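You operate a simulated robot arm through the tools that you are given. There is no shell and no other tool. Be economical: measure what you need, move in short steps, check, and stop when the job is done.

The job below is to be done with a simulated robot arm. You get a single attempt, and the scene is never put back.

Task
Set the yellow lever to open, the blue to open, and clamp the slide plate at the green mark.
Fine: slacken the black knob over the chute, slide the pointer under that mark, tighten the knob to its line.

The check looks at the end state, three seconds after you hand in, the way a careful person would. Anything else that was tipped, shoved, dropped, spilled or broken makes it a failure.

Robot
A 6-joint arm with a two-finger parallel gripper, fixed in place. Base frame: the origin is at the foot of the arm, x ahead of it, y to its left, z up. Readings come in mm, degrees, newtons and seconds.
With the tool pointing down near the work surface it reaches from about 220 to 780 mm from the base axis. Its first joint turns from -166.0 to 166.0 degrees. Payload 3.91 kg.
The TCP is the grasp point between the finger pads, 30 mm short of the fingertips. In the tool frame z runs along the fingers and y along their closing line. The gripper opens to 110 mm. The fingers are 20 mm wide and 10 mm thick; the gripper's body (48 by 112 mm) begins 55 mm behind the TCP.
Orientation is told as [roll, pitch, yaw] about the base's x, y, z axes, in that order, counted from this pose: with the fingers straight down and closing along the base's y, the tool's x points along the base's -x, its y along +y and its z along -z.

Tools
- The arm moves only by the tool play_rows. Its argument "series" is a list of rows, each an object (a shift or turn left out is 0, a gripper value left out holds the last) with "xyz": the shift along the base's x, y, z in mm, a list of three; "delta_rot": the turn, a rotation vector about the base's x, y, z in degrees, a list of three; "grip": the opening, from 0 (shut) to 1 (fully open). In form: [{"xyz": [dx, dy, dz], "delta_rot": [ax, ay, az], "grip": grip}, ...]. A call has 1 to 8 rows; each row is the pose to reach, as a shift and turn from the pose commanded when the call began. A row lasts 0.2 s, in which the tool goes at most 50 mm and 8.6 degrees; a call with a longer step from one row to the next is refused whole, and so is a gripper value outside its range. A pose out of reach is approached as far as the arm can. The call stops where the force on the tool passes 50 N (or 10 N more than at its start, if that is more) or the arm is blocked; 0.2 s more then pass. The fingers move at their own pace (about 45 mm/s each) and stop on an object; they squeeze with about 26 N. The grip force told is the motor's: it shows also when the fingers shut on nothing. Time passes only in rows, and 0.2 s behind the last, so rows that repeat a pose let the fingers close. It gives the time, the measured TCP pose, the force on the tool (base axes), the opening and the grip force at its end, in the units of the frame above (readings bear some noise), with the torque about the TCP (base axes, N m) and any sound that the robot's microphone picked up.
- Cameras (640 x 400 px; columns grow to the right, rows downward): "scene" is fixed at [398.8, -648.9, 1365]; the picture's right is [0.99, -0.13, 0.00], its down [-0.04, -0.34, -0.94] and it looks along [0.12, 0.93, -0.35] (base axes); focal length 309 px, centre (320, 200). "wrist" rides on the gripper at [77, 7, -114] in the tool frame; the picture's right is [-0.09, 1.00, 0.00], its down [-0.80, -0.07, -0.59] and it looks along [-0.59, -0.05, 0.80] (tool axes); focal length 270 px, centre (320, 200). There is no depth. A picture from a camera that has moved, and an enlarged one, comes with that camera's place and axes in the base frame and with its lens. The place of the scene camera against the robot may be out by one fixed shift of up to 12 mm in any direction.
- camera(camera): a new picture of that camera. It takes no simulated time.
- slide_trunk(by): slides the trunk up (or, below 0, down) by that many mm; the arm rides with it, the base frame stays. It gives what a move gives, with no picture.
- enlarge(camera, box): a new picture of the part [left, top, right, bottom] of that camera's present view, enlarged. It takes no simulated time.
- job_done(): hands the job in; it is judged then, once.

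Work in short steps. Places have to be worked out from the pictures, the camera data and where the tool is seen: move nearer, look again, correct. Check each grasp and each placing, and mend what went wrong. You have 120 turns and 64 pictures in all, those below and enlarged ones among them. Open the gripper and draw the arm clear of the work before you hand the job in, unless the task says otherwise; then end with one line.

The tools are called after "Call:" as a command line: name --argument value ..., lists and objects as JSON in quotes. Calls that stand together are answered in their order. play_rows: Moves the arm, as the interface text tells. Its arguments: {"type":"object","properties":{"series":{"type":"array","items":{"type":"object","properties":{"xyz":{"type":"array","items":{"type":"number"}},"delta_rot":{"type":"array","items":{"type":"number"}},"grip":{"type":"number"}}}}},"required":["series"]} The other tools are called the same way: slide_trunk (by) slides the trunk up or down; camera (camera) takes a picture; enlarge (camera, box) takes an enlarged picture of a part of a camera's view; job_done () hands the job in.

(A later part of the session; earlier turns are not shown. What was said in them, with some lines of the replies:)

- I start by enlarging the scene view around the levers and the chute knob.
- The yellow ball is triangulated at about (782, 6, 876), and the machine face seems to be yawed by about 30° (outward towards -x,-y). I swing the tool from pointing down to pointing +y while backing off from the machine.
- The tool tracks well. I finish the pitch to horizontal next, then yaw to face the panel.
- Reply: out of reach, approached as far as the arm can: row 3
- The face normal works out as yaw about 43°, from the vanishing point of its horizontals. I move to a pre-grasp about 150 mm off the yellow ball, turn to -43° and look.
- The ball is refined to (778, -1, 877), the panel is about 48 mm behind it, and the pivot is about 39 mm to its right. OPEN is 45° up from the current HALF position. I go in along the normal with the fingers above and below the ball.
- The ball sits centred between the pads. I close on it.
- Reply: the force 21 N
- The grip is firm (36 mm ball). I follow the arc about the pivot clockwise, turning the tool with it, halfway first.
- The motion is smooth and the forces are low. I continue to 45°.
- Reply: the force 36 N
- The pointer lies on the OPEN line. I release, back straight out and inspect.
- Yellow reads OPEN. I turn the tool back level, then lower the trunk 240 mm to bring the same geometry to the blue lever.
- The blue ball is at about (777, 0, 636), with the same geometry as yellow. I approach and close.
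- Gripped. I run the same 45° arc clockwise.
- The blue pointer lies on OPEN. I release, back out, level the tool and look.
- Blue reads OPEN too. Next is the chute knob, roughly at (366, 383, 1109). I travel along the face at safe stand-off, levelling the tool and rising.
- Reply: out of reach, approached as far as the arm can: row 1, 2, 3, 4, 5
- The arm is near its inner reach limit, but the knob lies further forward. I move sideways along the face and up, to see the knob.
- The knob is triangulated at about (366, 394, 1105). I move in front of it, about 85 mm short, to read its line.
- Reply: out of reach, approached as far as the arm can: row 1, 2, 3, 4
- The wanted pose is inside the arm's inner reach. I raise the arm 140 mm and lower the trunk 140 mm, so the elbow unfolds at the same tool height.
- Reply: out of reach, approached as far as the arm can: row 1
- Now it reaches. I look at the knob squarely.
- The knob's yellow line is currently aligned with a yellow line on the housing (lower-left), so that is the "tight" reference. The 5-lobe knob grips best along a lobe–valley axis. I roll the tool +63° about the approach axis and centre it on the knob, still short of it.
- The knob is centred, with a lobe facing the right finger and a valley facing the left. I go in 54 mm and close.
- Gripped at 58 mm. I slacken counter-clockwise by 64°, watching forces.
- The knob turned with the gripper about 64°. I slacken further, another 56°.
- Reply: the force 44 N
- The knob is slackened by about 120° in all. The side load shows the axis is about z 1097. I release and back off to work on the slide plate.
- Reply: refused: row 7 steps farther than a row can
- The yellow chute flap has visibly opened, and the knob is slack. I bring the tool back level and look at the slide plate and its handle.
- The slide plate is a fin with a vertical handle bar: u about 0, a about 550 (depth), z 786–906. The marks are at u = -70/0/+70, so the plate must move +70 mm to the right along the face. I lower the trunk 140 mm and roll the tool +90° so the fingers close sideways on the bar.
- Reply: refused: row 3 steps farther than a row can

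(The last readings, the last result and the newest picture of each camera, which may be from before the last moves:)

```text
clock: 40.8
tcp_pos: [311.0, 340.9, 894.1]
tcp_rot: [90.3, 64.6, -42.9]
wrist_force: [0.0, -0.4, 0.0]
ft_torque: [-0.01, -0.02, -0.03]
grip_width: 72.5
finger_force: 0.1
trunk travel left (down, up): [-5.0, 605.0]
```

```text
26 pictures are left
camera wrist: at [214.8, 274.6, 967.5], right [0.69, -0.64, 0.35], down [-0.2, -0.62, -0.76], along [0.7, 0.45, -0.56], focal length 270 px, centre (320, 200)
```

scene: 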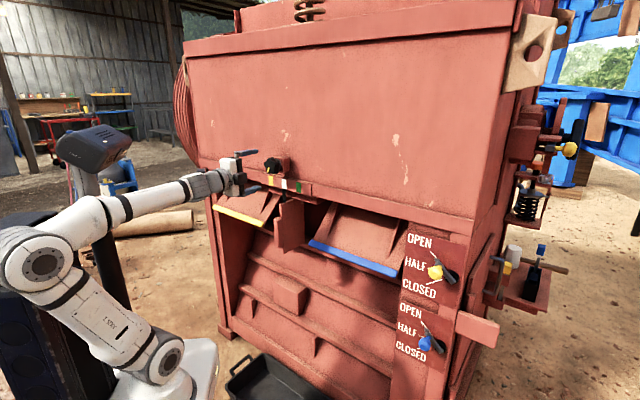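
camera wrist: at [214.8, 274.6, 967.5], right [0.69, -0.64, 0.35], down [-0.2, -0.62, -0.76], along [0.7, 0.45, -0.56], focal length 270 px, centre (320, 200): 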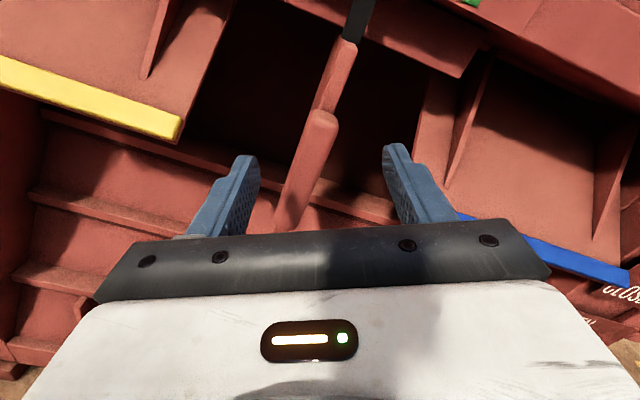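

Clear view of the bar. I finish the roll to 90°.

Call:
play_rows --series '[{"xyz": [0, 0, -8], "delta_rot": [5.6, 6, 0]}, {"xyz": [0, 0, -14], "delta_rot": [11.2, 12, 0]}, {"xyz": [0, 0, -20], "delta_rot": [16.8, 18, 0]}, {"xyz": [0, 0, -20], "delta_rot": [17.3, 18.5, 0]}]'

Call:
camera --camera "wrist"

```text
clock: 41.8
tcp_pos: [312.4, 339.8, 874.0]
tcp_rot: [167.1, 89.8, 34.0]
wrist_force: [1.5, -1.0, -0.7]
ft_torque: [0.01, 0.03, 0.0]
grip_width: 72.7
finger_force: 0.0
trunk travel left (down, up): [-5.0, 605.0]
```

```text
25 pictures are left
camera wrist: at [239.4, 251.3, 952.0], right [0.73, -0.68, -0.09], down [-0.46, -0.39, -0.8], along [0.51, 0.62, -0.59], focal length 270 px, centre (320, 200)
```

wrist: 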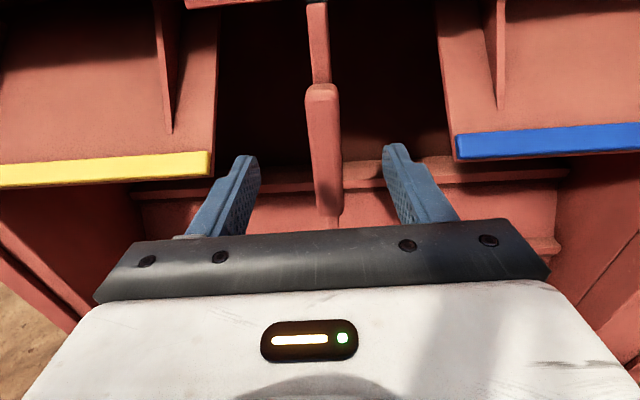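

The bar is centred between the fingers. I go in 75 mm and close on it.

Call:
play_rows --series '[{"xyz": [17, 18, -4]}, {"xyz": [34, 37, -8]}, {"xyz": [51, 55, -10]}, {"xyz": [51, 55, -10]}, {"xyz": [51, 55, -10], "grip": 0.3}, {"xyz": [51, 55, -10], "grip": 0}, {"xyz": [51, 55, -10], "grip": 0}]'

Call:
camera --camera "wrist"

```text
clock: 43.4
tcp_pos: [363.3, 395.4, 863.1]
tcp_rot: [156.7, 89.9, 23.7]
wrist_force: [4.2, -0.7, -0.6]
ft_torque: [0.19, 0.14, -0.61]
grip_width: 26.6
finger_force: 24.7
trunk travel left (down, up): [-5.0, 605.0]
```

```text
24 pictures are left
camera wrist: at [290.4, 306.1, 941.2], right [0.73, -0.68, -0.09], down [-0.46, -0.39, -0.8], along [0.51, 0.62, -0.59], focal length 270 px, centre (320, 200)
```

wrist: 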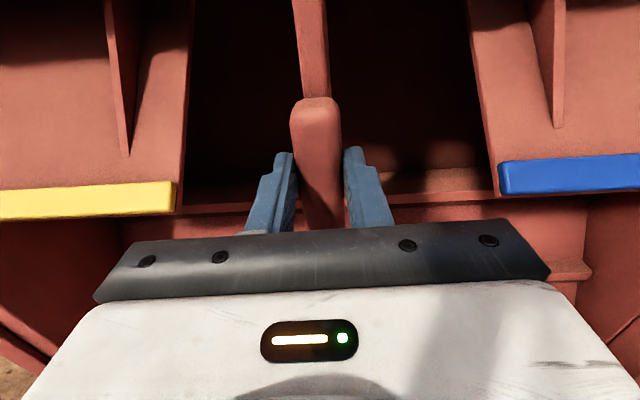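

The bar is held. I slide it +70 mm along the face to the right.

Call:
play_rows --series '[{"xyz": [0, 0, 0]}, {"xyz": [10.2, -9.5, 0]}, {"xyz": [20.5, -19.1, 0]}, {"xyz": [30.7, -28.6, 0]}, {"xyz": [41, -38.2, 0]}, {"xyz": [51.2, -47.7, 0]}, {"xyz": [51.2, -47.7, 0]}]'

Call:
enlarge --camera "scene" --box '[246, 160, 342, 220]'

```text
clock: 45.0
tcp_pos: [389.2, 369.0, 863.3]
tcp_rot: [37.2, 89.6, -96.3]
wrist_force: [-6.9, -2.3, -17.6]
ft_torque: [0.3, 0.47, -0.84]
grip_width: 26.3
finger_force: 44.9
out of reach, approached as far as the arm can: row 4, 5, 6, 7
trunk travel left (down, up): [-5.0, 605.0]
```

```text
6.67 times, centred on (294, 190) of scene
camera zoom: at [398.8, -648.9, 1365.0], right [0.99, -0.13, 0.0], down [-0.04, -0.34, -0.94], along [0.12, 0.93, -0.35], focal length 2061 px, centre (493, 267)
```

zoom: 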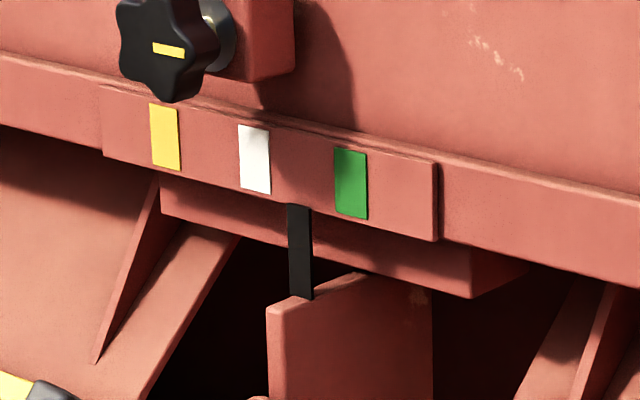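

The plate slid about half way, then the arm hit a reach limit. I check the arm's posture.

Call:
camera --camera "scene"

```text
22 pictures are left
```

scene: 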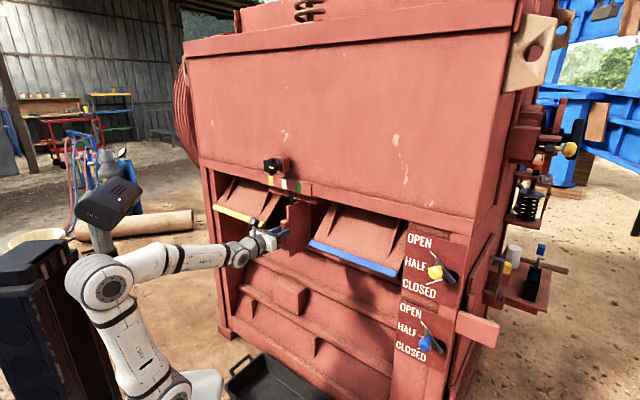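

Elbow folding seems to be the limit. Tilting the tool nose-down about the bar raises the wrist away from the shoulder while keeping the grip on the vertical bar. I pitch 35°.

Call:
play_rows --series '[{"delta_rot": [-5.1, 4.8, 0], "grip": 0.05}, {"delta_rot": [-10.2, 9.5, 0]}, {"delta_rot": [-15.4, 14.3, 0]}, {"delta_rot": [-20.5, 19.1, 0]}, {"delta_rot": [-25.6, 23.9, 0]}]'

Call:
play_rows --series '[{"xyz": [5.8, -5.5, 0]}, {"xyz": [11.7, -10.9, 0]}, {"xyz": [17.5, -16.4, 0]}, {"xyz": [17.5, -16.4, 0]}]'

Call:
enlarge --camera "scene" --box '[246, 160, 342, 220]'

```text
clock: 46.2
tcp_pos: [406.4, 349.5, 870.3]
tcp_rot: [-0.1, 55.7, -132.3]
wrist_force: [5.7, 7.8, 28.0]
ft_torque: [0.53, -1.32, -0.94]
grip_width: 26.4
finger_force: 45.1
out of reach, approached as far as the arm can: row 3, 4, 5
trunk travel left (down, up): [-5.0, 605.0]
```

```text
clock: 47.0
tcp_pos: [413.4, 341.9, 869.6]
tcp_rot: [-0.4, 55.6, -132.9]
wrist_force: [-21.5, 7.2, 5.0]
ft_torque: [-0.58, 0.05, -0.29]
grip_width: 26.4
finger_force: 45.1
trunk travel left (down, up): [-5.0, 605.0]
stopped in row 3: the force on the tool passed its limit at 55 N (the readings are from after the stop); the commanded pose is now the measured one
```

```text
6.67 times, centred on (294, 190) of scene
camera zoom: at [398.8, -648.9, 1365.0], right [0.99, -0.13, 0.0], down [-0.04, -0.34, -0.94], along [0.12, 0.93, -0.35], focal length 2061 px, centre (493, 267)
```

zoom: 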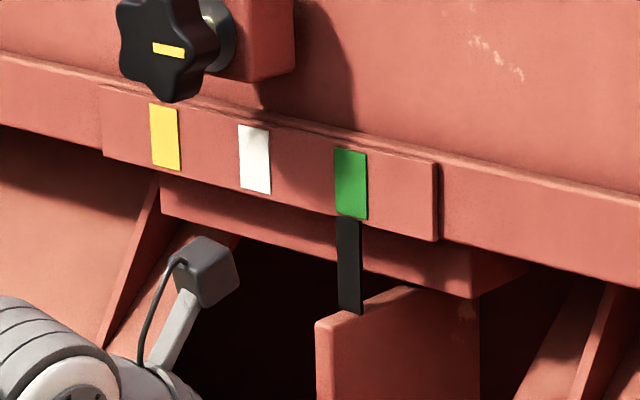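

The pointer is almost under green. I zoom in further to judge the last millimetre.

Call:
enlarge --camera "scene" --box '[280, 175, 312, 195]'

Call:
camera --camera "wrist"

```text
16.00 times, centred on (296, 185) of scene
camera zoom: at [398.8, -648.9, 1365.0], right [0.99, -0.13, 0.0], down [-0.04, -0.34, -0.94], along [0.12, 0.93, -0.35], focal length 4946 px, centre (704, 440)
```

zoom: 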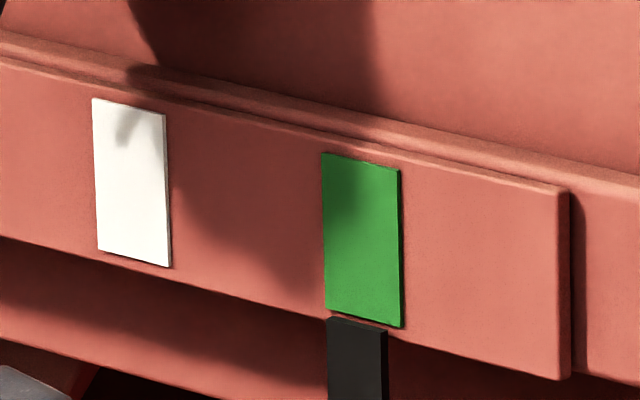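

```text
19 pictures are left
camera wrist: at [385.7, 299.5, 998.6], right [0.7, -0.71, -0.08], down [-0.69, -0.65, -0.32], along [0.18, 0.28, -0.94], focal length 270 px, centre (320, 200)
```

wrist: 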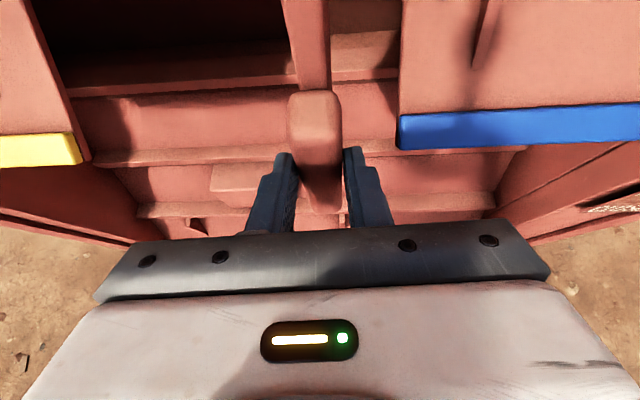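

The pointer stands slightly proud of the rail, so from the right-hand camera it looks shifted left. It looks under green much as it did under white (within ~1 mm). I release and draw back along the tool axis, then un-pitch.

Call:
play_rows --series '[{"grip": 0.2}, {"grip": 0.42}, {"grip": 0.42}, {"xyz": [-14, -15, 14]}, {"xyz": [-28, -30, 28]}, {"xyz": [-42, -45, 42]}, {"xyz": [-54, -58, 56]}]'

Call:
play_rows --series '[{"xyz": [0, 0, 25], "delta_rot": [5.1, -4.8, 0], "grip": 0.66}, {"xyz": [-4, 4, 55], "delta_rot": [10.2, -9.5, 0]}, {"xyz": [-14, 14, 90], "delta_rot": [15.4, -14.3, 0]}, {"xyz": [-24, 23, 120], "delta_rot": [20.5, -19.1, 0]}, {"xyz": [-34, 32, 145], "delta_rot": [25.6, -23.9, 0]}]'

```text
clock: 48.6
tcp_pos: [367.5, 284.9, 920.1]
tcp_rot: [-0.6, 54.9, -133.2]
wrist_force: [-1.0, 0.1, -0.4]
ft_torque: [0.0, 0.0, -0.02]
grip_width: 46.3
finger_force: 0.0
trunk travel left (down, up): [-5.0, 605.0]
```

```text
clock: 49.8
tcp_pos: [340.8, 301.7, 1066.1]
tcp_rot: [175.7, 89.6, 43.4]
wrist_force: [0.0, 0.0, -0.4]
ft_torque: [0.02, -0.02, -0.03]
grip_width: 72.6
finger_force: 0.0
out of reach, approached as far as the arm can: row 4, 5
trunk travel left (down, up): [-5.0, 605.0]
```

I roll back about the approach axis by 68°, shifting towards the knob.

Call:
play_rows --series '[{"xyz": [0, 0, 5], "delta_rot": [-5.8, -6.2, 0]}, {"xyz": [0, 0, 10], "delta_rot": [-11.6, -12.4, 0]}, {"xyz": [0, 5, 20], "delta_rot": [-17.4, -18.6, 0]}, {"xyz": [-5, 10, 30], "delta_rot": [-23.2, -24.8, 0]}, {"xyz": [-10, 18, 30], "delta_rot": [-29, -31, 0]}, {"xyz": [-18, 27, 30], "delta_rot": [-34.8, -37.2, 0]}, {"xyz": [-24, 34, 30], "delta_rot": [-40.6, -43.4, 0]}, {"xyz": [-28, 40, 31], "delta_rot": [-46.4, -49.6, 0]}]'

Call:
camera --camera "wrist"

```text
clock: 51.6
tcp_pos: [314.6, 341.9, 1099.0]
tcp_rot: [89.8, 22.0, -42.7]
wrist_force: [0.1, -0.5, 0.4]
ft_torque: [-0.03, 0.01, -0.01]
grip_width: 72.4
finger_force: 0.0
trunk travel left (down, up): [-5.0, 605.0]
```

```text
18 pictures are left
camera wrist: at [187.2, 304.8, 1135.4], right [0.34, -0.3, 0.89], down [0.12, -0.92, -0.36], along [0.93, 0.23, -0.27], focal length 270 px, centre (320, 200)
```

wrist: 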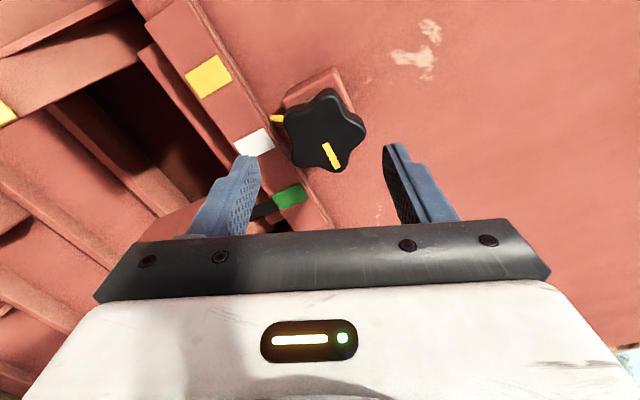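

The pointer meets the green mark. I zoom in on it from this side.

Call:
enlarge --camera "wrist" --box '[224, 90, 352, 230]'

```text
2.86 times, centred on (288, 160) of wrist
camera zoom: at [187.2, 304.8, 1135.4], right [0.34, -0.3, 0.89], down [0.12, -0.92, -0.36], along [0.93, 0.23, -0.27], focal length 772 px, centre (411, 314)
```

zoom: 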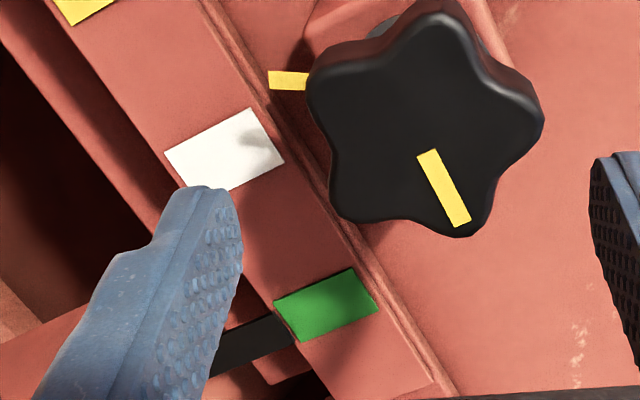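

Seen from the left the pointer appears about 2 mm to the right, and from the right about 2 mm to the left. It is therefore centred on green. I roll to -57° (lobe–valley axis of the turned knob).

Call:
play_rows --series '[{"delta_rot": [-5.7, -6.1, 0]}, {"delta_rot": [-11.4, -12.2, 0]}, {"delta_rot": [-17.1, -18.3, 0]}, {"delta_rot": [-22.8, -24.4, 0]}, {"delta_rot": [-28.5, -30.5, 0]}, {"delta_rot": [-34.2, -36.6, 0]}, {"delta_rot": [-39.9, -42.7, 0]}, {"delta_rot": [-45.6, -48.8, 0]}]'

Call:
play_rows --series '[{"xyz": [0, 0, -1.5], "delta_rot": [-4.5, -4.8, 0]}, {"xyz": [0, 0, -1.5], "delta_rot": [-8.3, -8.9, 0]}, {"xyz": [0, 0, -1.5], "delta_rot": [-8.3, -8.9, 0]}]'

Call:
camera --camera "wrist"

```text
clock: 53.4
tcp_pos: [315.2, 342.9, 1099.2]
tcp_rot: [89.2, -44.9, -42.6]
wrist_force: [0.8, -0.2, -0.1]
ft_torque: [0.04, -0.01, -0.03]
grip_width: 72.7
finger_force: 0.2
trunk travel left (down, up): [-5.0, 605.0]
```

```text
clock: 54.2
tcp_pos: [314.9, 343.1, 1097.4]
tcp_rot: [89.0, -56.9, -42.5]
wrist_force: [-0.2, -0.3, -0.9]
ft_torque: [0.0, 0.0, 0.0]
grip_width: 72.6
finger_force: 0.1
trunk travel left (down, up): [-5.0, 605.0]
```

```text
16 pictures are left
camera wrist: at [202.1, 290.9, 1038.1], right [-0.57, 0.54, 0.62], down [-0.04, -0.77, 0.64], along [0.82, 0.34, 0.46], focal length 270 px, centre (320, 200)
```

wrist: 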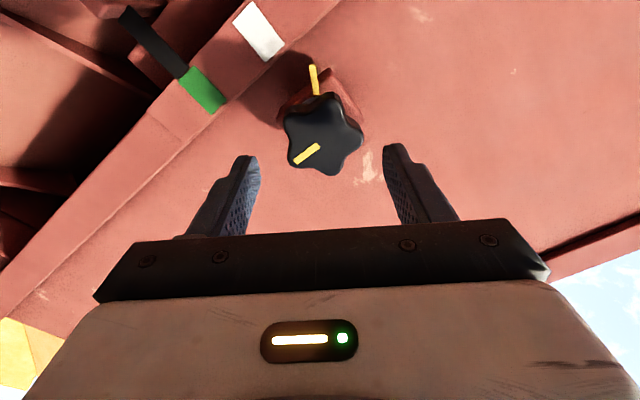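

The knob is well placed, with a lobe to the right finger. I go in and grip.

Call:
play_rows --series '[{"xyz": [15, 15, 0]}, {"xyz": [29, 30, 0]}, {"xyz": [42.5, 45, 0]}, {"xyz": [42.5, 45, 0]}, {"xyz": [42.5, 45, 0], "grip": 0.3}, {"xyz": [42.5, 45, 0], "grip": 0}, {"xyz": [42.5, 45, 0], "grip": 0}]'

Call:
camera --camera "wrist"

```text
clock: 55.8
tcp_pos: [356.1, 386.8, 1097.7]
tcp_rot: [89.2, -56.9, -42.5]
wrist_force: [-2.7, 10.5, 9.5]
ft_torque: [-0.24, 0.23, -0.05]
grip_width: 58.0
finger_force: 45.2
trunk travel left (down, up): [-5.0, 605.0]
```

```text
15 pictures are left
camera wrist: at [244.0, 335.4, 1038.0], right [-0.57, 0.54, 0.62], down [-0.04, -0.77, 0.64], along [0.82, 0.34, 0.46], focal length 270 px, centre (320, 200)
```

wrist: 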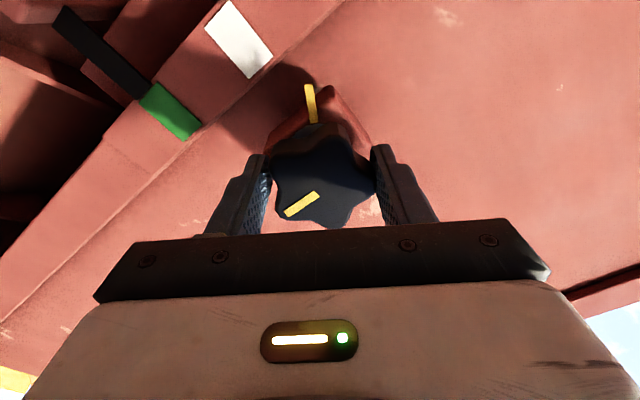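

Gripped at 58 mm again. I tighten clockwise: first 64°.

Call:
play_rows --series '[{"delta_rot": [5.46, 5.85, 0]}, {"delta_rot": [10.9, 11.7, 0]}, {"delta_rot": [16.4, 17.5, 0]}, {"delta_rot": [21.8, 23.4, 0]}, {"delta_rot": [27.3, 29.2, 0]}, {"delta_rot": [32.7, 35.1, 0]}, {"delta_rot": [38.2, 40.9, 0]}, {"delta_rot": [43.6, 46.8, 0]}]'

Call:
play_rows --series '[{"delta_rot": [5.46, 5.85, 0]}, {"delta_rot": [10.9, 11.7, 0]}, {"delta_rot": [16.4, 17.5, 0]}, {"delta_rot": [21.8, 23.4, 0]}, {"delta_rot": [27.3, 29.2, 0]}, {"delta_rot": [32.7, 35.1, 0]}, {"delta_rot": [38.2, 40.9, 0]}]'

Call:
camera --camera "wrist"

```text
clock: 57.6
tcp_pos: [355.8, 387.8, 1099.4]
tcp_rot: [89.8, 7.0, -42.6]
wrist_force: [-2.2, 11.8, 27.0]
ft_torque: [0.82, -0.95, -0.7]
grip_width: 57.6
finger_force: 44.8
trunk travel left (down, up): [-5.0, 605.0]
```

```text
clock: 59.2
tcp_pos: [357.1, 385.2, 1098.9]
tcp_rot: [89.6, 62.4, -41.7]
wrist_force: [-36.9, 4.7, -9.2]
ft_torque: [0.31, -0.46, 0.52]
grip_width: 57.3
finger_force: 45.1
out of reach, approached as far as the arm can: row 7
trunk travel left (down, up): [-5.0, 605.0]
stopped in row 7: the force on the tool passed its limit at 55 N (the readings are from after the stop); the commanded pose is now the measured one
```

```text
14 pictures are left
camera wrist: at [261.5, 317.7, 1171.7], right [0.69, -0.61, 0.38], down [-0.16, -0.65, -0.74], along [0.7, 0.45, -0.55], focal length 270 px, centre (320, 200)
```

wrist: 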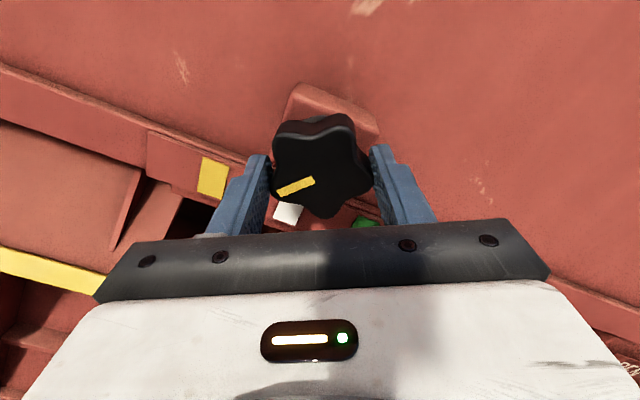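

The line appears to be somewhat past the original angle. I release and back off to compare with the housing line.

Call:
play_rows --series '[{"grip": 0.3}, {"grip": 0.66}, {"grip": 0.66}, {"xyz": [-13, -14, 0]}, {"xyz": [-26, -28, 0]}, {"xyz": [-40, -43, 0]}]'

Call:
enlarge --camera "wrist" --box '[220, 60, 420, 210]'

Call:
enlarge --camera "scene" --box '[256, 150, 304, 180]'

```text
clock: 60.6
tcp_pos: [326.4, 339.2, 1097.2]
tcp_rot: [88.8, 62.3, -42.2]
wrist_force: [-0.7, -0.5, -0.7]
ft_torque: [0.04, -0.01, -0.02]
grip_width: 72.9
finger_force: 0.2
trunk travel left (down, up): [-5.0, 605.0]
```

```text
2.67 times, centred on (320, 135) of wrist
camera zoom: at [229.5, 273.0, 1171.6], right [0.7, -0.61, 0.38], down [-0.17, -0.65, -0.74], along [0.7, 0.45, -0.56], focal length 721 px, centre (320, 373)
```

zoom: 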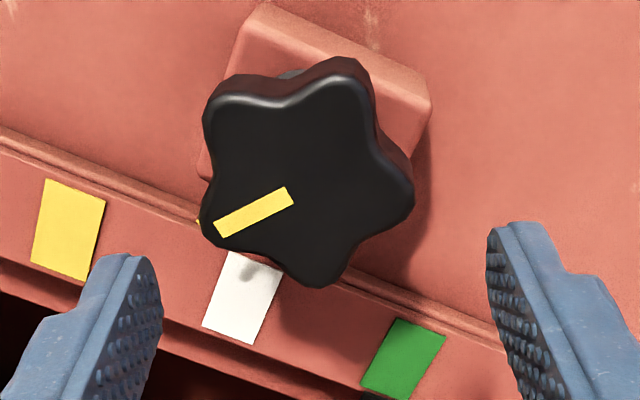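

```text
13.33 times, centred on (280, 165) of scene
camera zoom: at [398.8, -648.9, 1365.0], right [0.99, -0.13, 0.0], down [-0.04, -0.34, -0.94], along [0.12, 0.93, -0.35], focal length 4121 px, centre (853, 667)
```

zoom: 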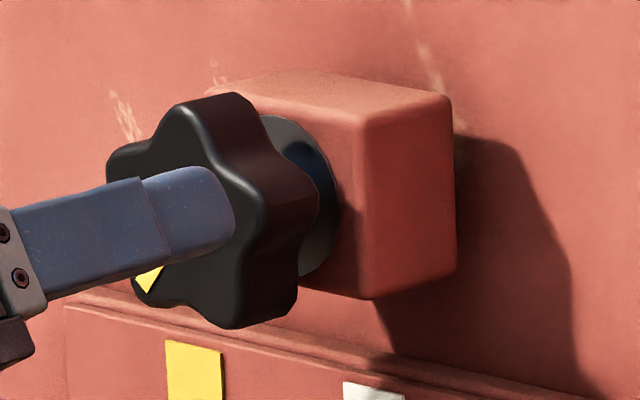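

Compared with the view before slackening, the knob line is about 6° clockwise of its old angle. I move to the earlier viewing pose (roll 0), where the housing line is visible.

Call:
play_rows --series '[{"xyz": [-2, -1, 0], "delta_rot": [-5.46, -5.85, 0]}, {"xyz": [-5, -2, 1], "delta_rot": [-10.9, -11.7, 0]}, {"xyz": [-8, -4, 2], "delta_rot": [-16.4, -17.5, 0]}, {"xyz": [-11, -6, 3], "delta_rot": [-21.8, -23.4, 0]}, {"xyz": [-14, -8, 4], "delta_rot": [-27.3, -29.2, 0]}, {"xyz": [-17, -10, 5], "delta_rot": [-32.7, -35.1, 0]}, {"xyz": [-17.9, -11.3, 5.4], "delta_rot": [-38.2, -40.9, 0]}, {"xyz": [-17.9, -11.3, 5.4], "delta_rot": [-42.5, -45.5, 0]}]'

Call:
enlarge --camera "wrist" --box '[160, 0, 400, 150]'

```text
clock: 62.4
tcp_pos: [308.0, 327.8, 1104.1]
tcp_rot: [88.5, 0.0, -42.7]
wrist_force: [0.0, 0.2, 0.0]
ft_torque: [-0.03, 0.01, -0.02]
grip_width: 72.5
finger_force: 0.2
trunk travel left (down, up): [-5.0, 605.0]
```

```text
2.67 times, centred on (280, 75) of wrist
camera zoom: at [173.7, 296.5, 1114.4], right [0.08, -0.04, 1.0], down [0.18, -0.98, -0.06], along [0.98, 0.19, -0.07], focal length 721 px, centre (427, 533)
```

zoom: 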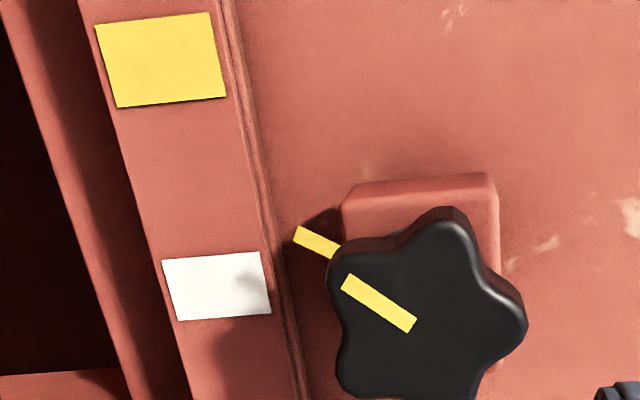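

The knob line is about 9° past the housing line (34° vs 25° in the picture). At this roll (0°) a lobe–valley axis is lined up, so I regrip here to turn it back slightly.

Call:
play_rows --series '[{"xyz": [-3.3, 3.1, -6]}, {"xyz": [14, 22, -6]}, {"xyz": [32, 41, -6]}, {"xyz": [49, 59.4, -6]}, {"xyz": [49, 59.4, -6]}, {"xyz": [49, 59.4, -6], "grip": 0.3}, {"xyz": [49, 59.4, -6], "grip": 0}, {"xyz": [49, 59.4, -6], "grip": 0}]'

Call:
enlarge --camera "wrist" --box '[200, 80, 440, 230]'

```text
clock: 64.2
tcp_pos: [355.2, 386.6, 1100.2]
tcp_rot: [89.0, 0.4, -42.8]
wrist_force: [10.6, 10.1, 27.6]
ft_torque: [0.97, -1.07, -0.14]
grip_width: 58.0
finger_force: 45.1
trunk travel left (down, up): [-5.0, 605.0]
```

```text
2.67 times, centred on (320, 155) of wrist
camera zoom: at [221.9, 355.1, 1110.4], right [0.08, -0.05, 1.0], down [0.18, -0.98, -0.06], along [0.98, 0.19, -0.07], focal length 721 px, centre (320, 320)
```

zoom: 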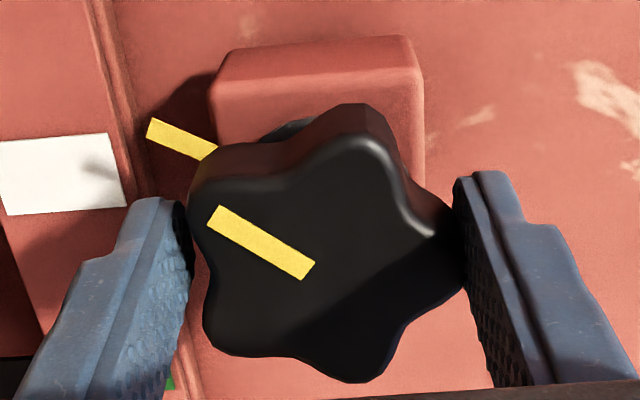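

While gripped, the knob line is at about 30.5° against about 23.5° for the housing line, i.e. 7° over. I turn back counter-clockwise 7.5° and compare again.

Call:
play_rows --series '[{"xyz": [0, 0, 2], "delta_rot": [-2.6, -2.8, 0]}, {"xyz": [0, 0, 2], "delta_rot": [-5.1, -5.5, 0]}, {"xyz": [0, 0, 2], "delta_rot": [-5.1, -5.5, 0]}]'

Call:
enlarge --camera "wrist" --box '[200, 80, 440, 230]'

```text
clock: 65.0
tcp_pos: [355.0, 387.4, 1101.4]
tcp_rot: [88.6, -7.3, -42.7]
wrist_force: [3.6, 4.5, 20.0]
ft_torque: [0.79, -0.89, 0.23]
grip_width: 57.7
finger_force: 45.3
trunk travel left (down, up): [-5.0, 605.0]
```

```text
2.67 times, centred on (320, 155) of wrist
camera zoom: at [221.4, 355.8, 1100.6], right [-0.01, 0.04, 1.0], down [0.18, -0.98, 0.05], along [0.98, 0.18, 0.0], focal length 721 px, centre (320, 320)
```

zoom: 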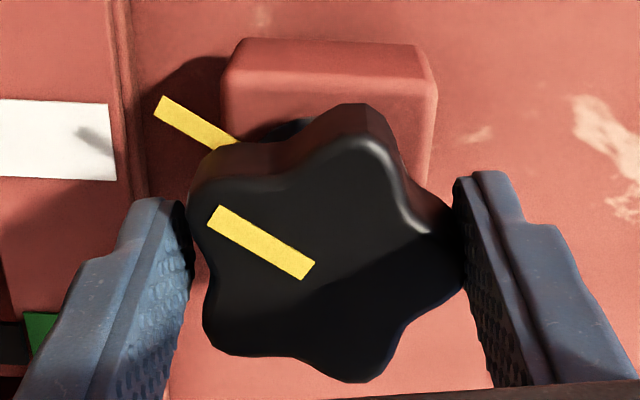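

The lines are now parallel (31° each). I release, back off to the viewing pose and verify.

Call:
play_rows --series '[{"grip": 0.3}, {"grip": 0.66}, {"grip": 0.66}, {"xyz": [-16, -17, 0]}, {"xyz": [-33, -35, 0], "delta_rot": [2.5, 2.8, 0]}, {"xyz": [-47, -59.4, 2], "delta_rot": [5.1, 5.5, 0]}, {"xyz": [-47, -59.4, 2], "delta_rot": [5.1, 5.5, 0]}]'

Call:
enlarge --camera "wrist" --box '[160, 0, 400, 150]'

Call:
enlarge --camera "scene" --box '[256, 155, 320, 195]'

```text
clock: 66.6
tcp_pos: [306.8, 330.0, 1101.3]
tcp_rot: [88.5, 0.3, -42.7]
wrist_force: [0.3, -0.4, -0.9]
ft_torque: [0.0, 0.01, -0.01]
grip_width: 72.6
finger_force: 0.0
trunk travel left (down, up): [-5.0, 605.0]
```

```text
2.67 times, centred on (280, 75) of wrist
camera zoom: at [173.2, 296.6, 1112.4], right [0.09, -0.04, 1.0], down [0.18, -0.98, -0.06], along [0.98, 0.19, -0.08], focal length 721 px, centre (427, 533)
```

zoom: 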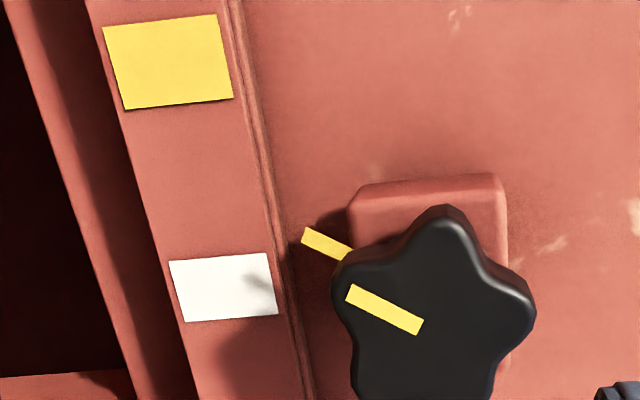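

```text
10.00 times, centred on (288, 175) of scene
camera zoom: at [398.8, -648.9, 1365.0], right [0.99, -0.13, 0.0], down [-0.04, -0.34, -0.94], along [0.12, 0.93, -0.35], focal length 3091 px, centre (640, 450)
```

zoom: 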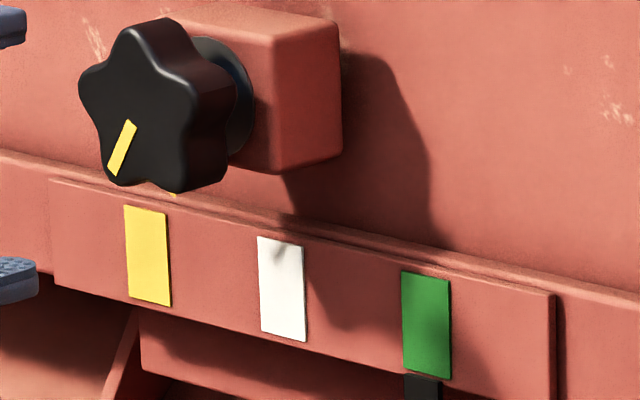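

The lines agree within a couple of degrees and the pointer is still at green. I open the gripper and draw the arm clear of the machine.

Call:
play_rows --series '[{"xyz": [20, -25, 10], "grip": 1}, {"xyz": [45, -55, 25]}, {"xyz": [70, -90, 45]}, {"xyz": [95, -125, 65]}, {"xyz": [120, -160, 85]}, {"xyz": [140, -195, 100]}, {"xyz": [155, -235, 110]}, {"xyz": [165, -275, 120]}]'

Call:
camera --camera "scene"

Call:
enlarge --camera "scene" --box '[230, 150, 342, 220]'

Call:
enlarge --camera "scene" --box '[380, 220, 508, 370]'

```text
clock: 67.5
tcp_pos: [300.9, 280.3, 1169.1]
tcp_rot: [90.8, 0.2, -26.6]
wrist_force: [0.4, -0.2, 0.5]
ft_torque: [0.0, 0.02, -0.01]
grip_width: 109.9
finger_force: 0.0
trunk travel left (down, up): [-5.0, 605.0]
stopped in row 4: the arm was blocked; the commanded pose is now the measured one
```

```text
6 pictures are left
```

scene: 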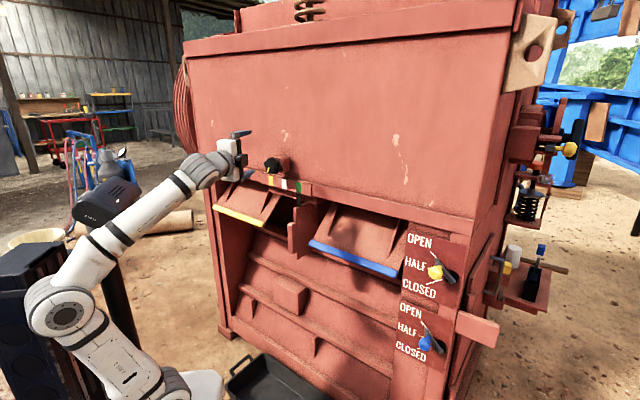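

```text
5.71 times, centred on (286, 185) of scene
camera zoom: at [398.8, -648.9, 1365.0], right [0.99, -0.13, 0.0], down [-0.04, -0.34, -0.94], along [0.12, 0.93, -0.35], focal length 1766 px, centre (514, 286)
```

zoom: 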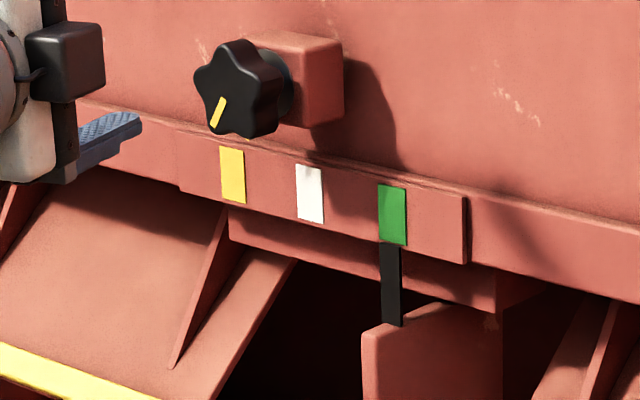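

```text
2.67 times, centred on (444, 295) of scene
camera zoom: at [398.8, -648.9, 1365.0], right [0.99, -0.13, 0.0], down [-0.04, -0.34, -0.94], along [0.12, 0.93, -0.35], focal length 824 px, centre (-11, -53)
```

zoom: 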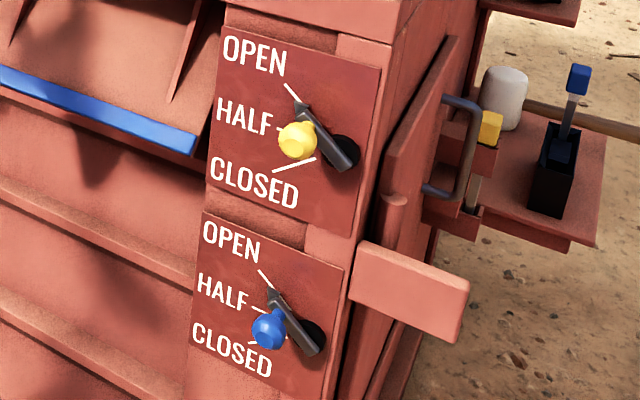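

Both levers read OPEN, the pointer is under green, and the knob is at its line. The arm is about 190 mm off the face, and I raise it a bit further clear.

Call:
play_rows --series '[{"xyz": [0, 0, 30]}, {"xyz": [0, 0, 60]}, {"xyz": [10, -10, 100]}]'

Call:
camera --camera "scene"

```text
clock: 68.3
tcp_pos: [309.2, 285.0, 1264.4]
tcp_rot: [89.9, -0.5, -27.2]
wrist_force: [0.4, -0.9, 0.4]
ft_torque: [-0.02, -0.01, -0.05]
grip_width: 110.1
finger_force: 0.1
trunk travel left (down, up): [-5.0, 605.0]
```

```text
3 pictures are left
```

scene: 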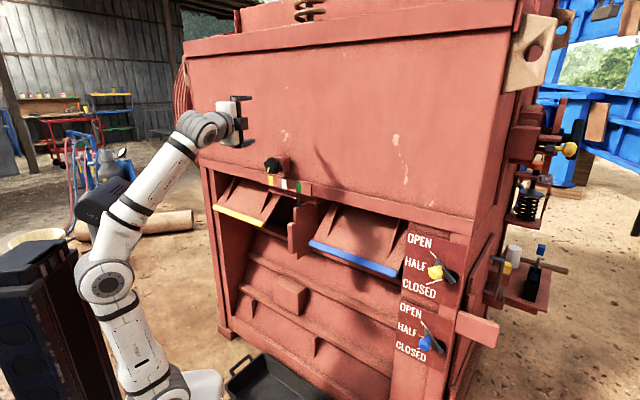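

The arm is clear and everything is in place, so I hand in.

Call:
job_done

```text
The job is handed in.
```

I handed the job in with the yellow and blue levers at OPEN, the slide-plate pointer under the green mark, and the black knob tightened to within a few degrees of its line; I did not test the clamp by pushing on the plate.
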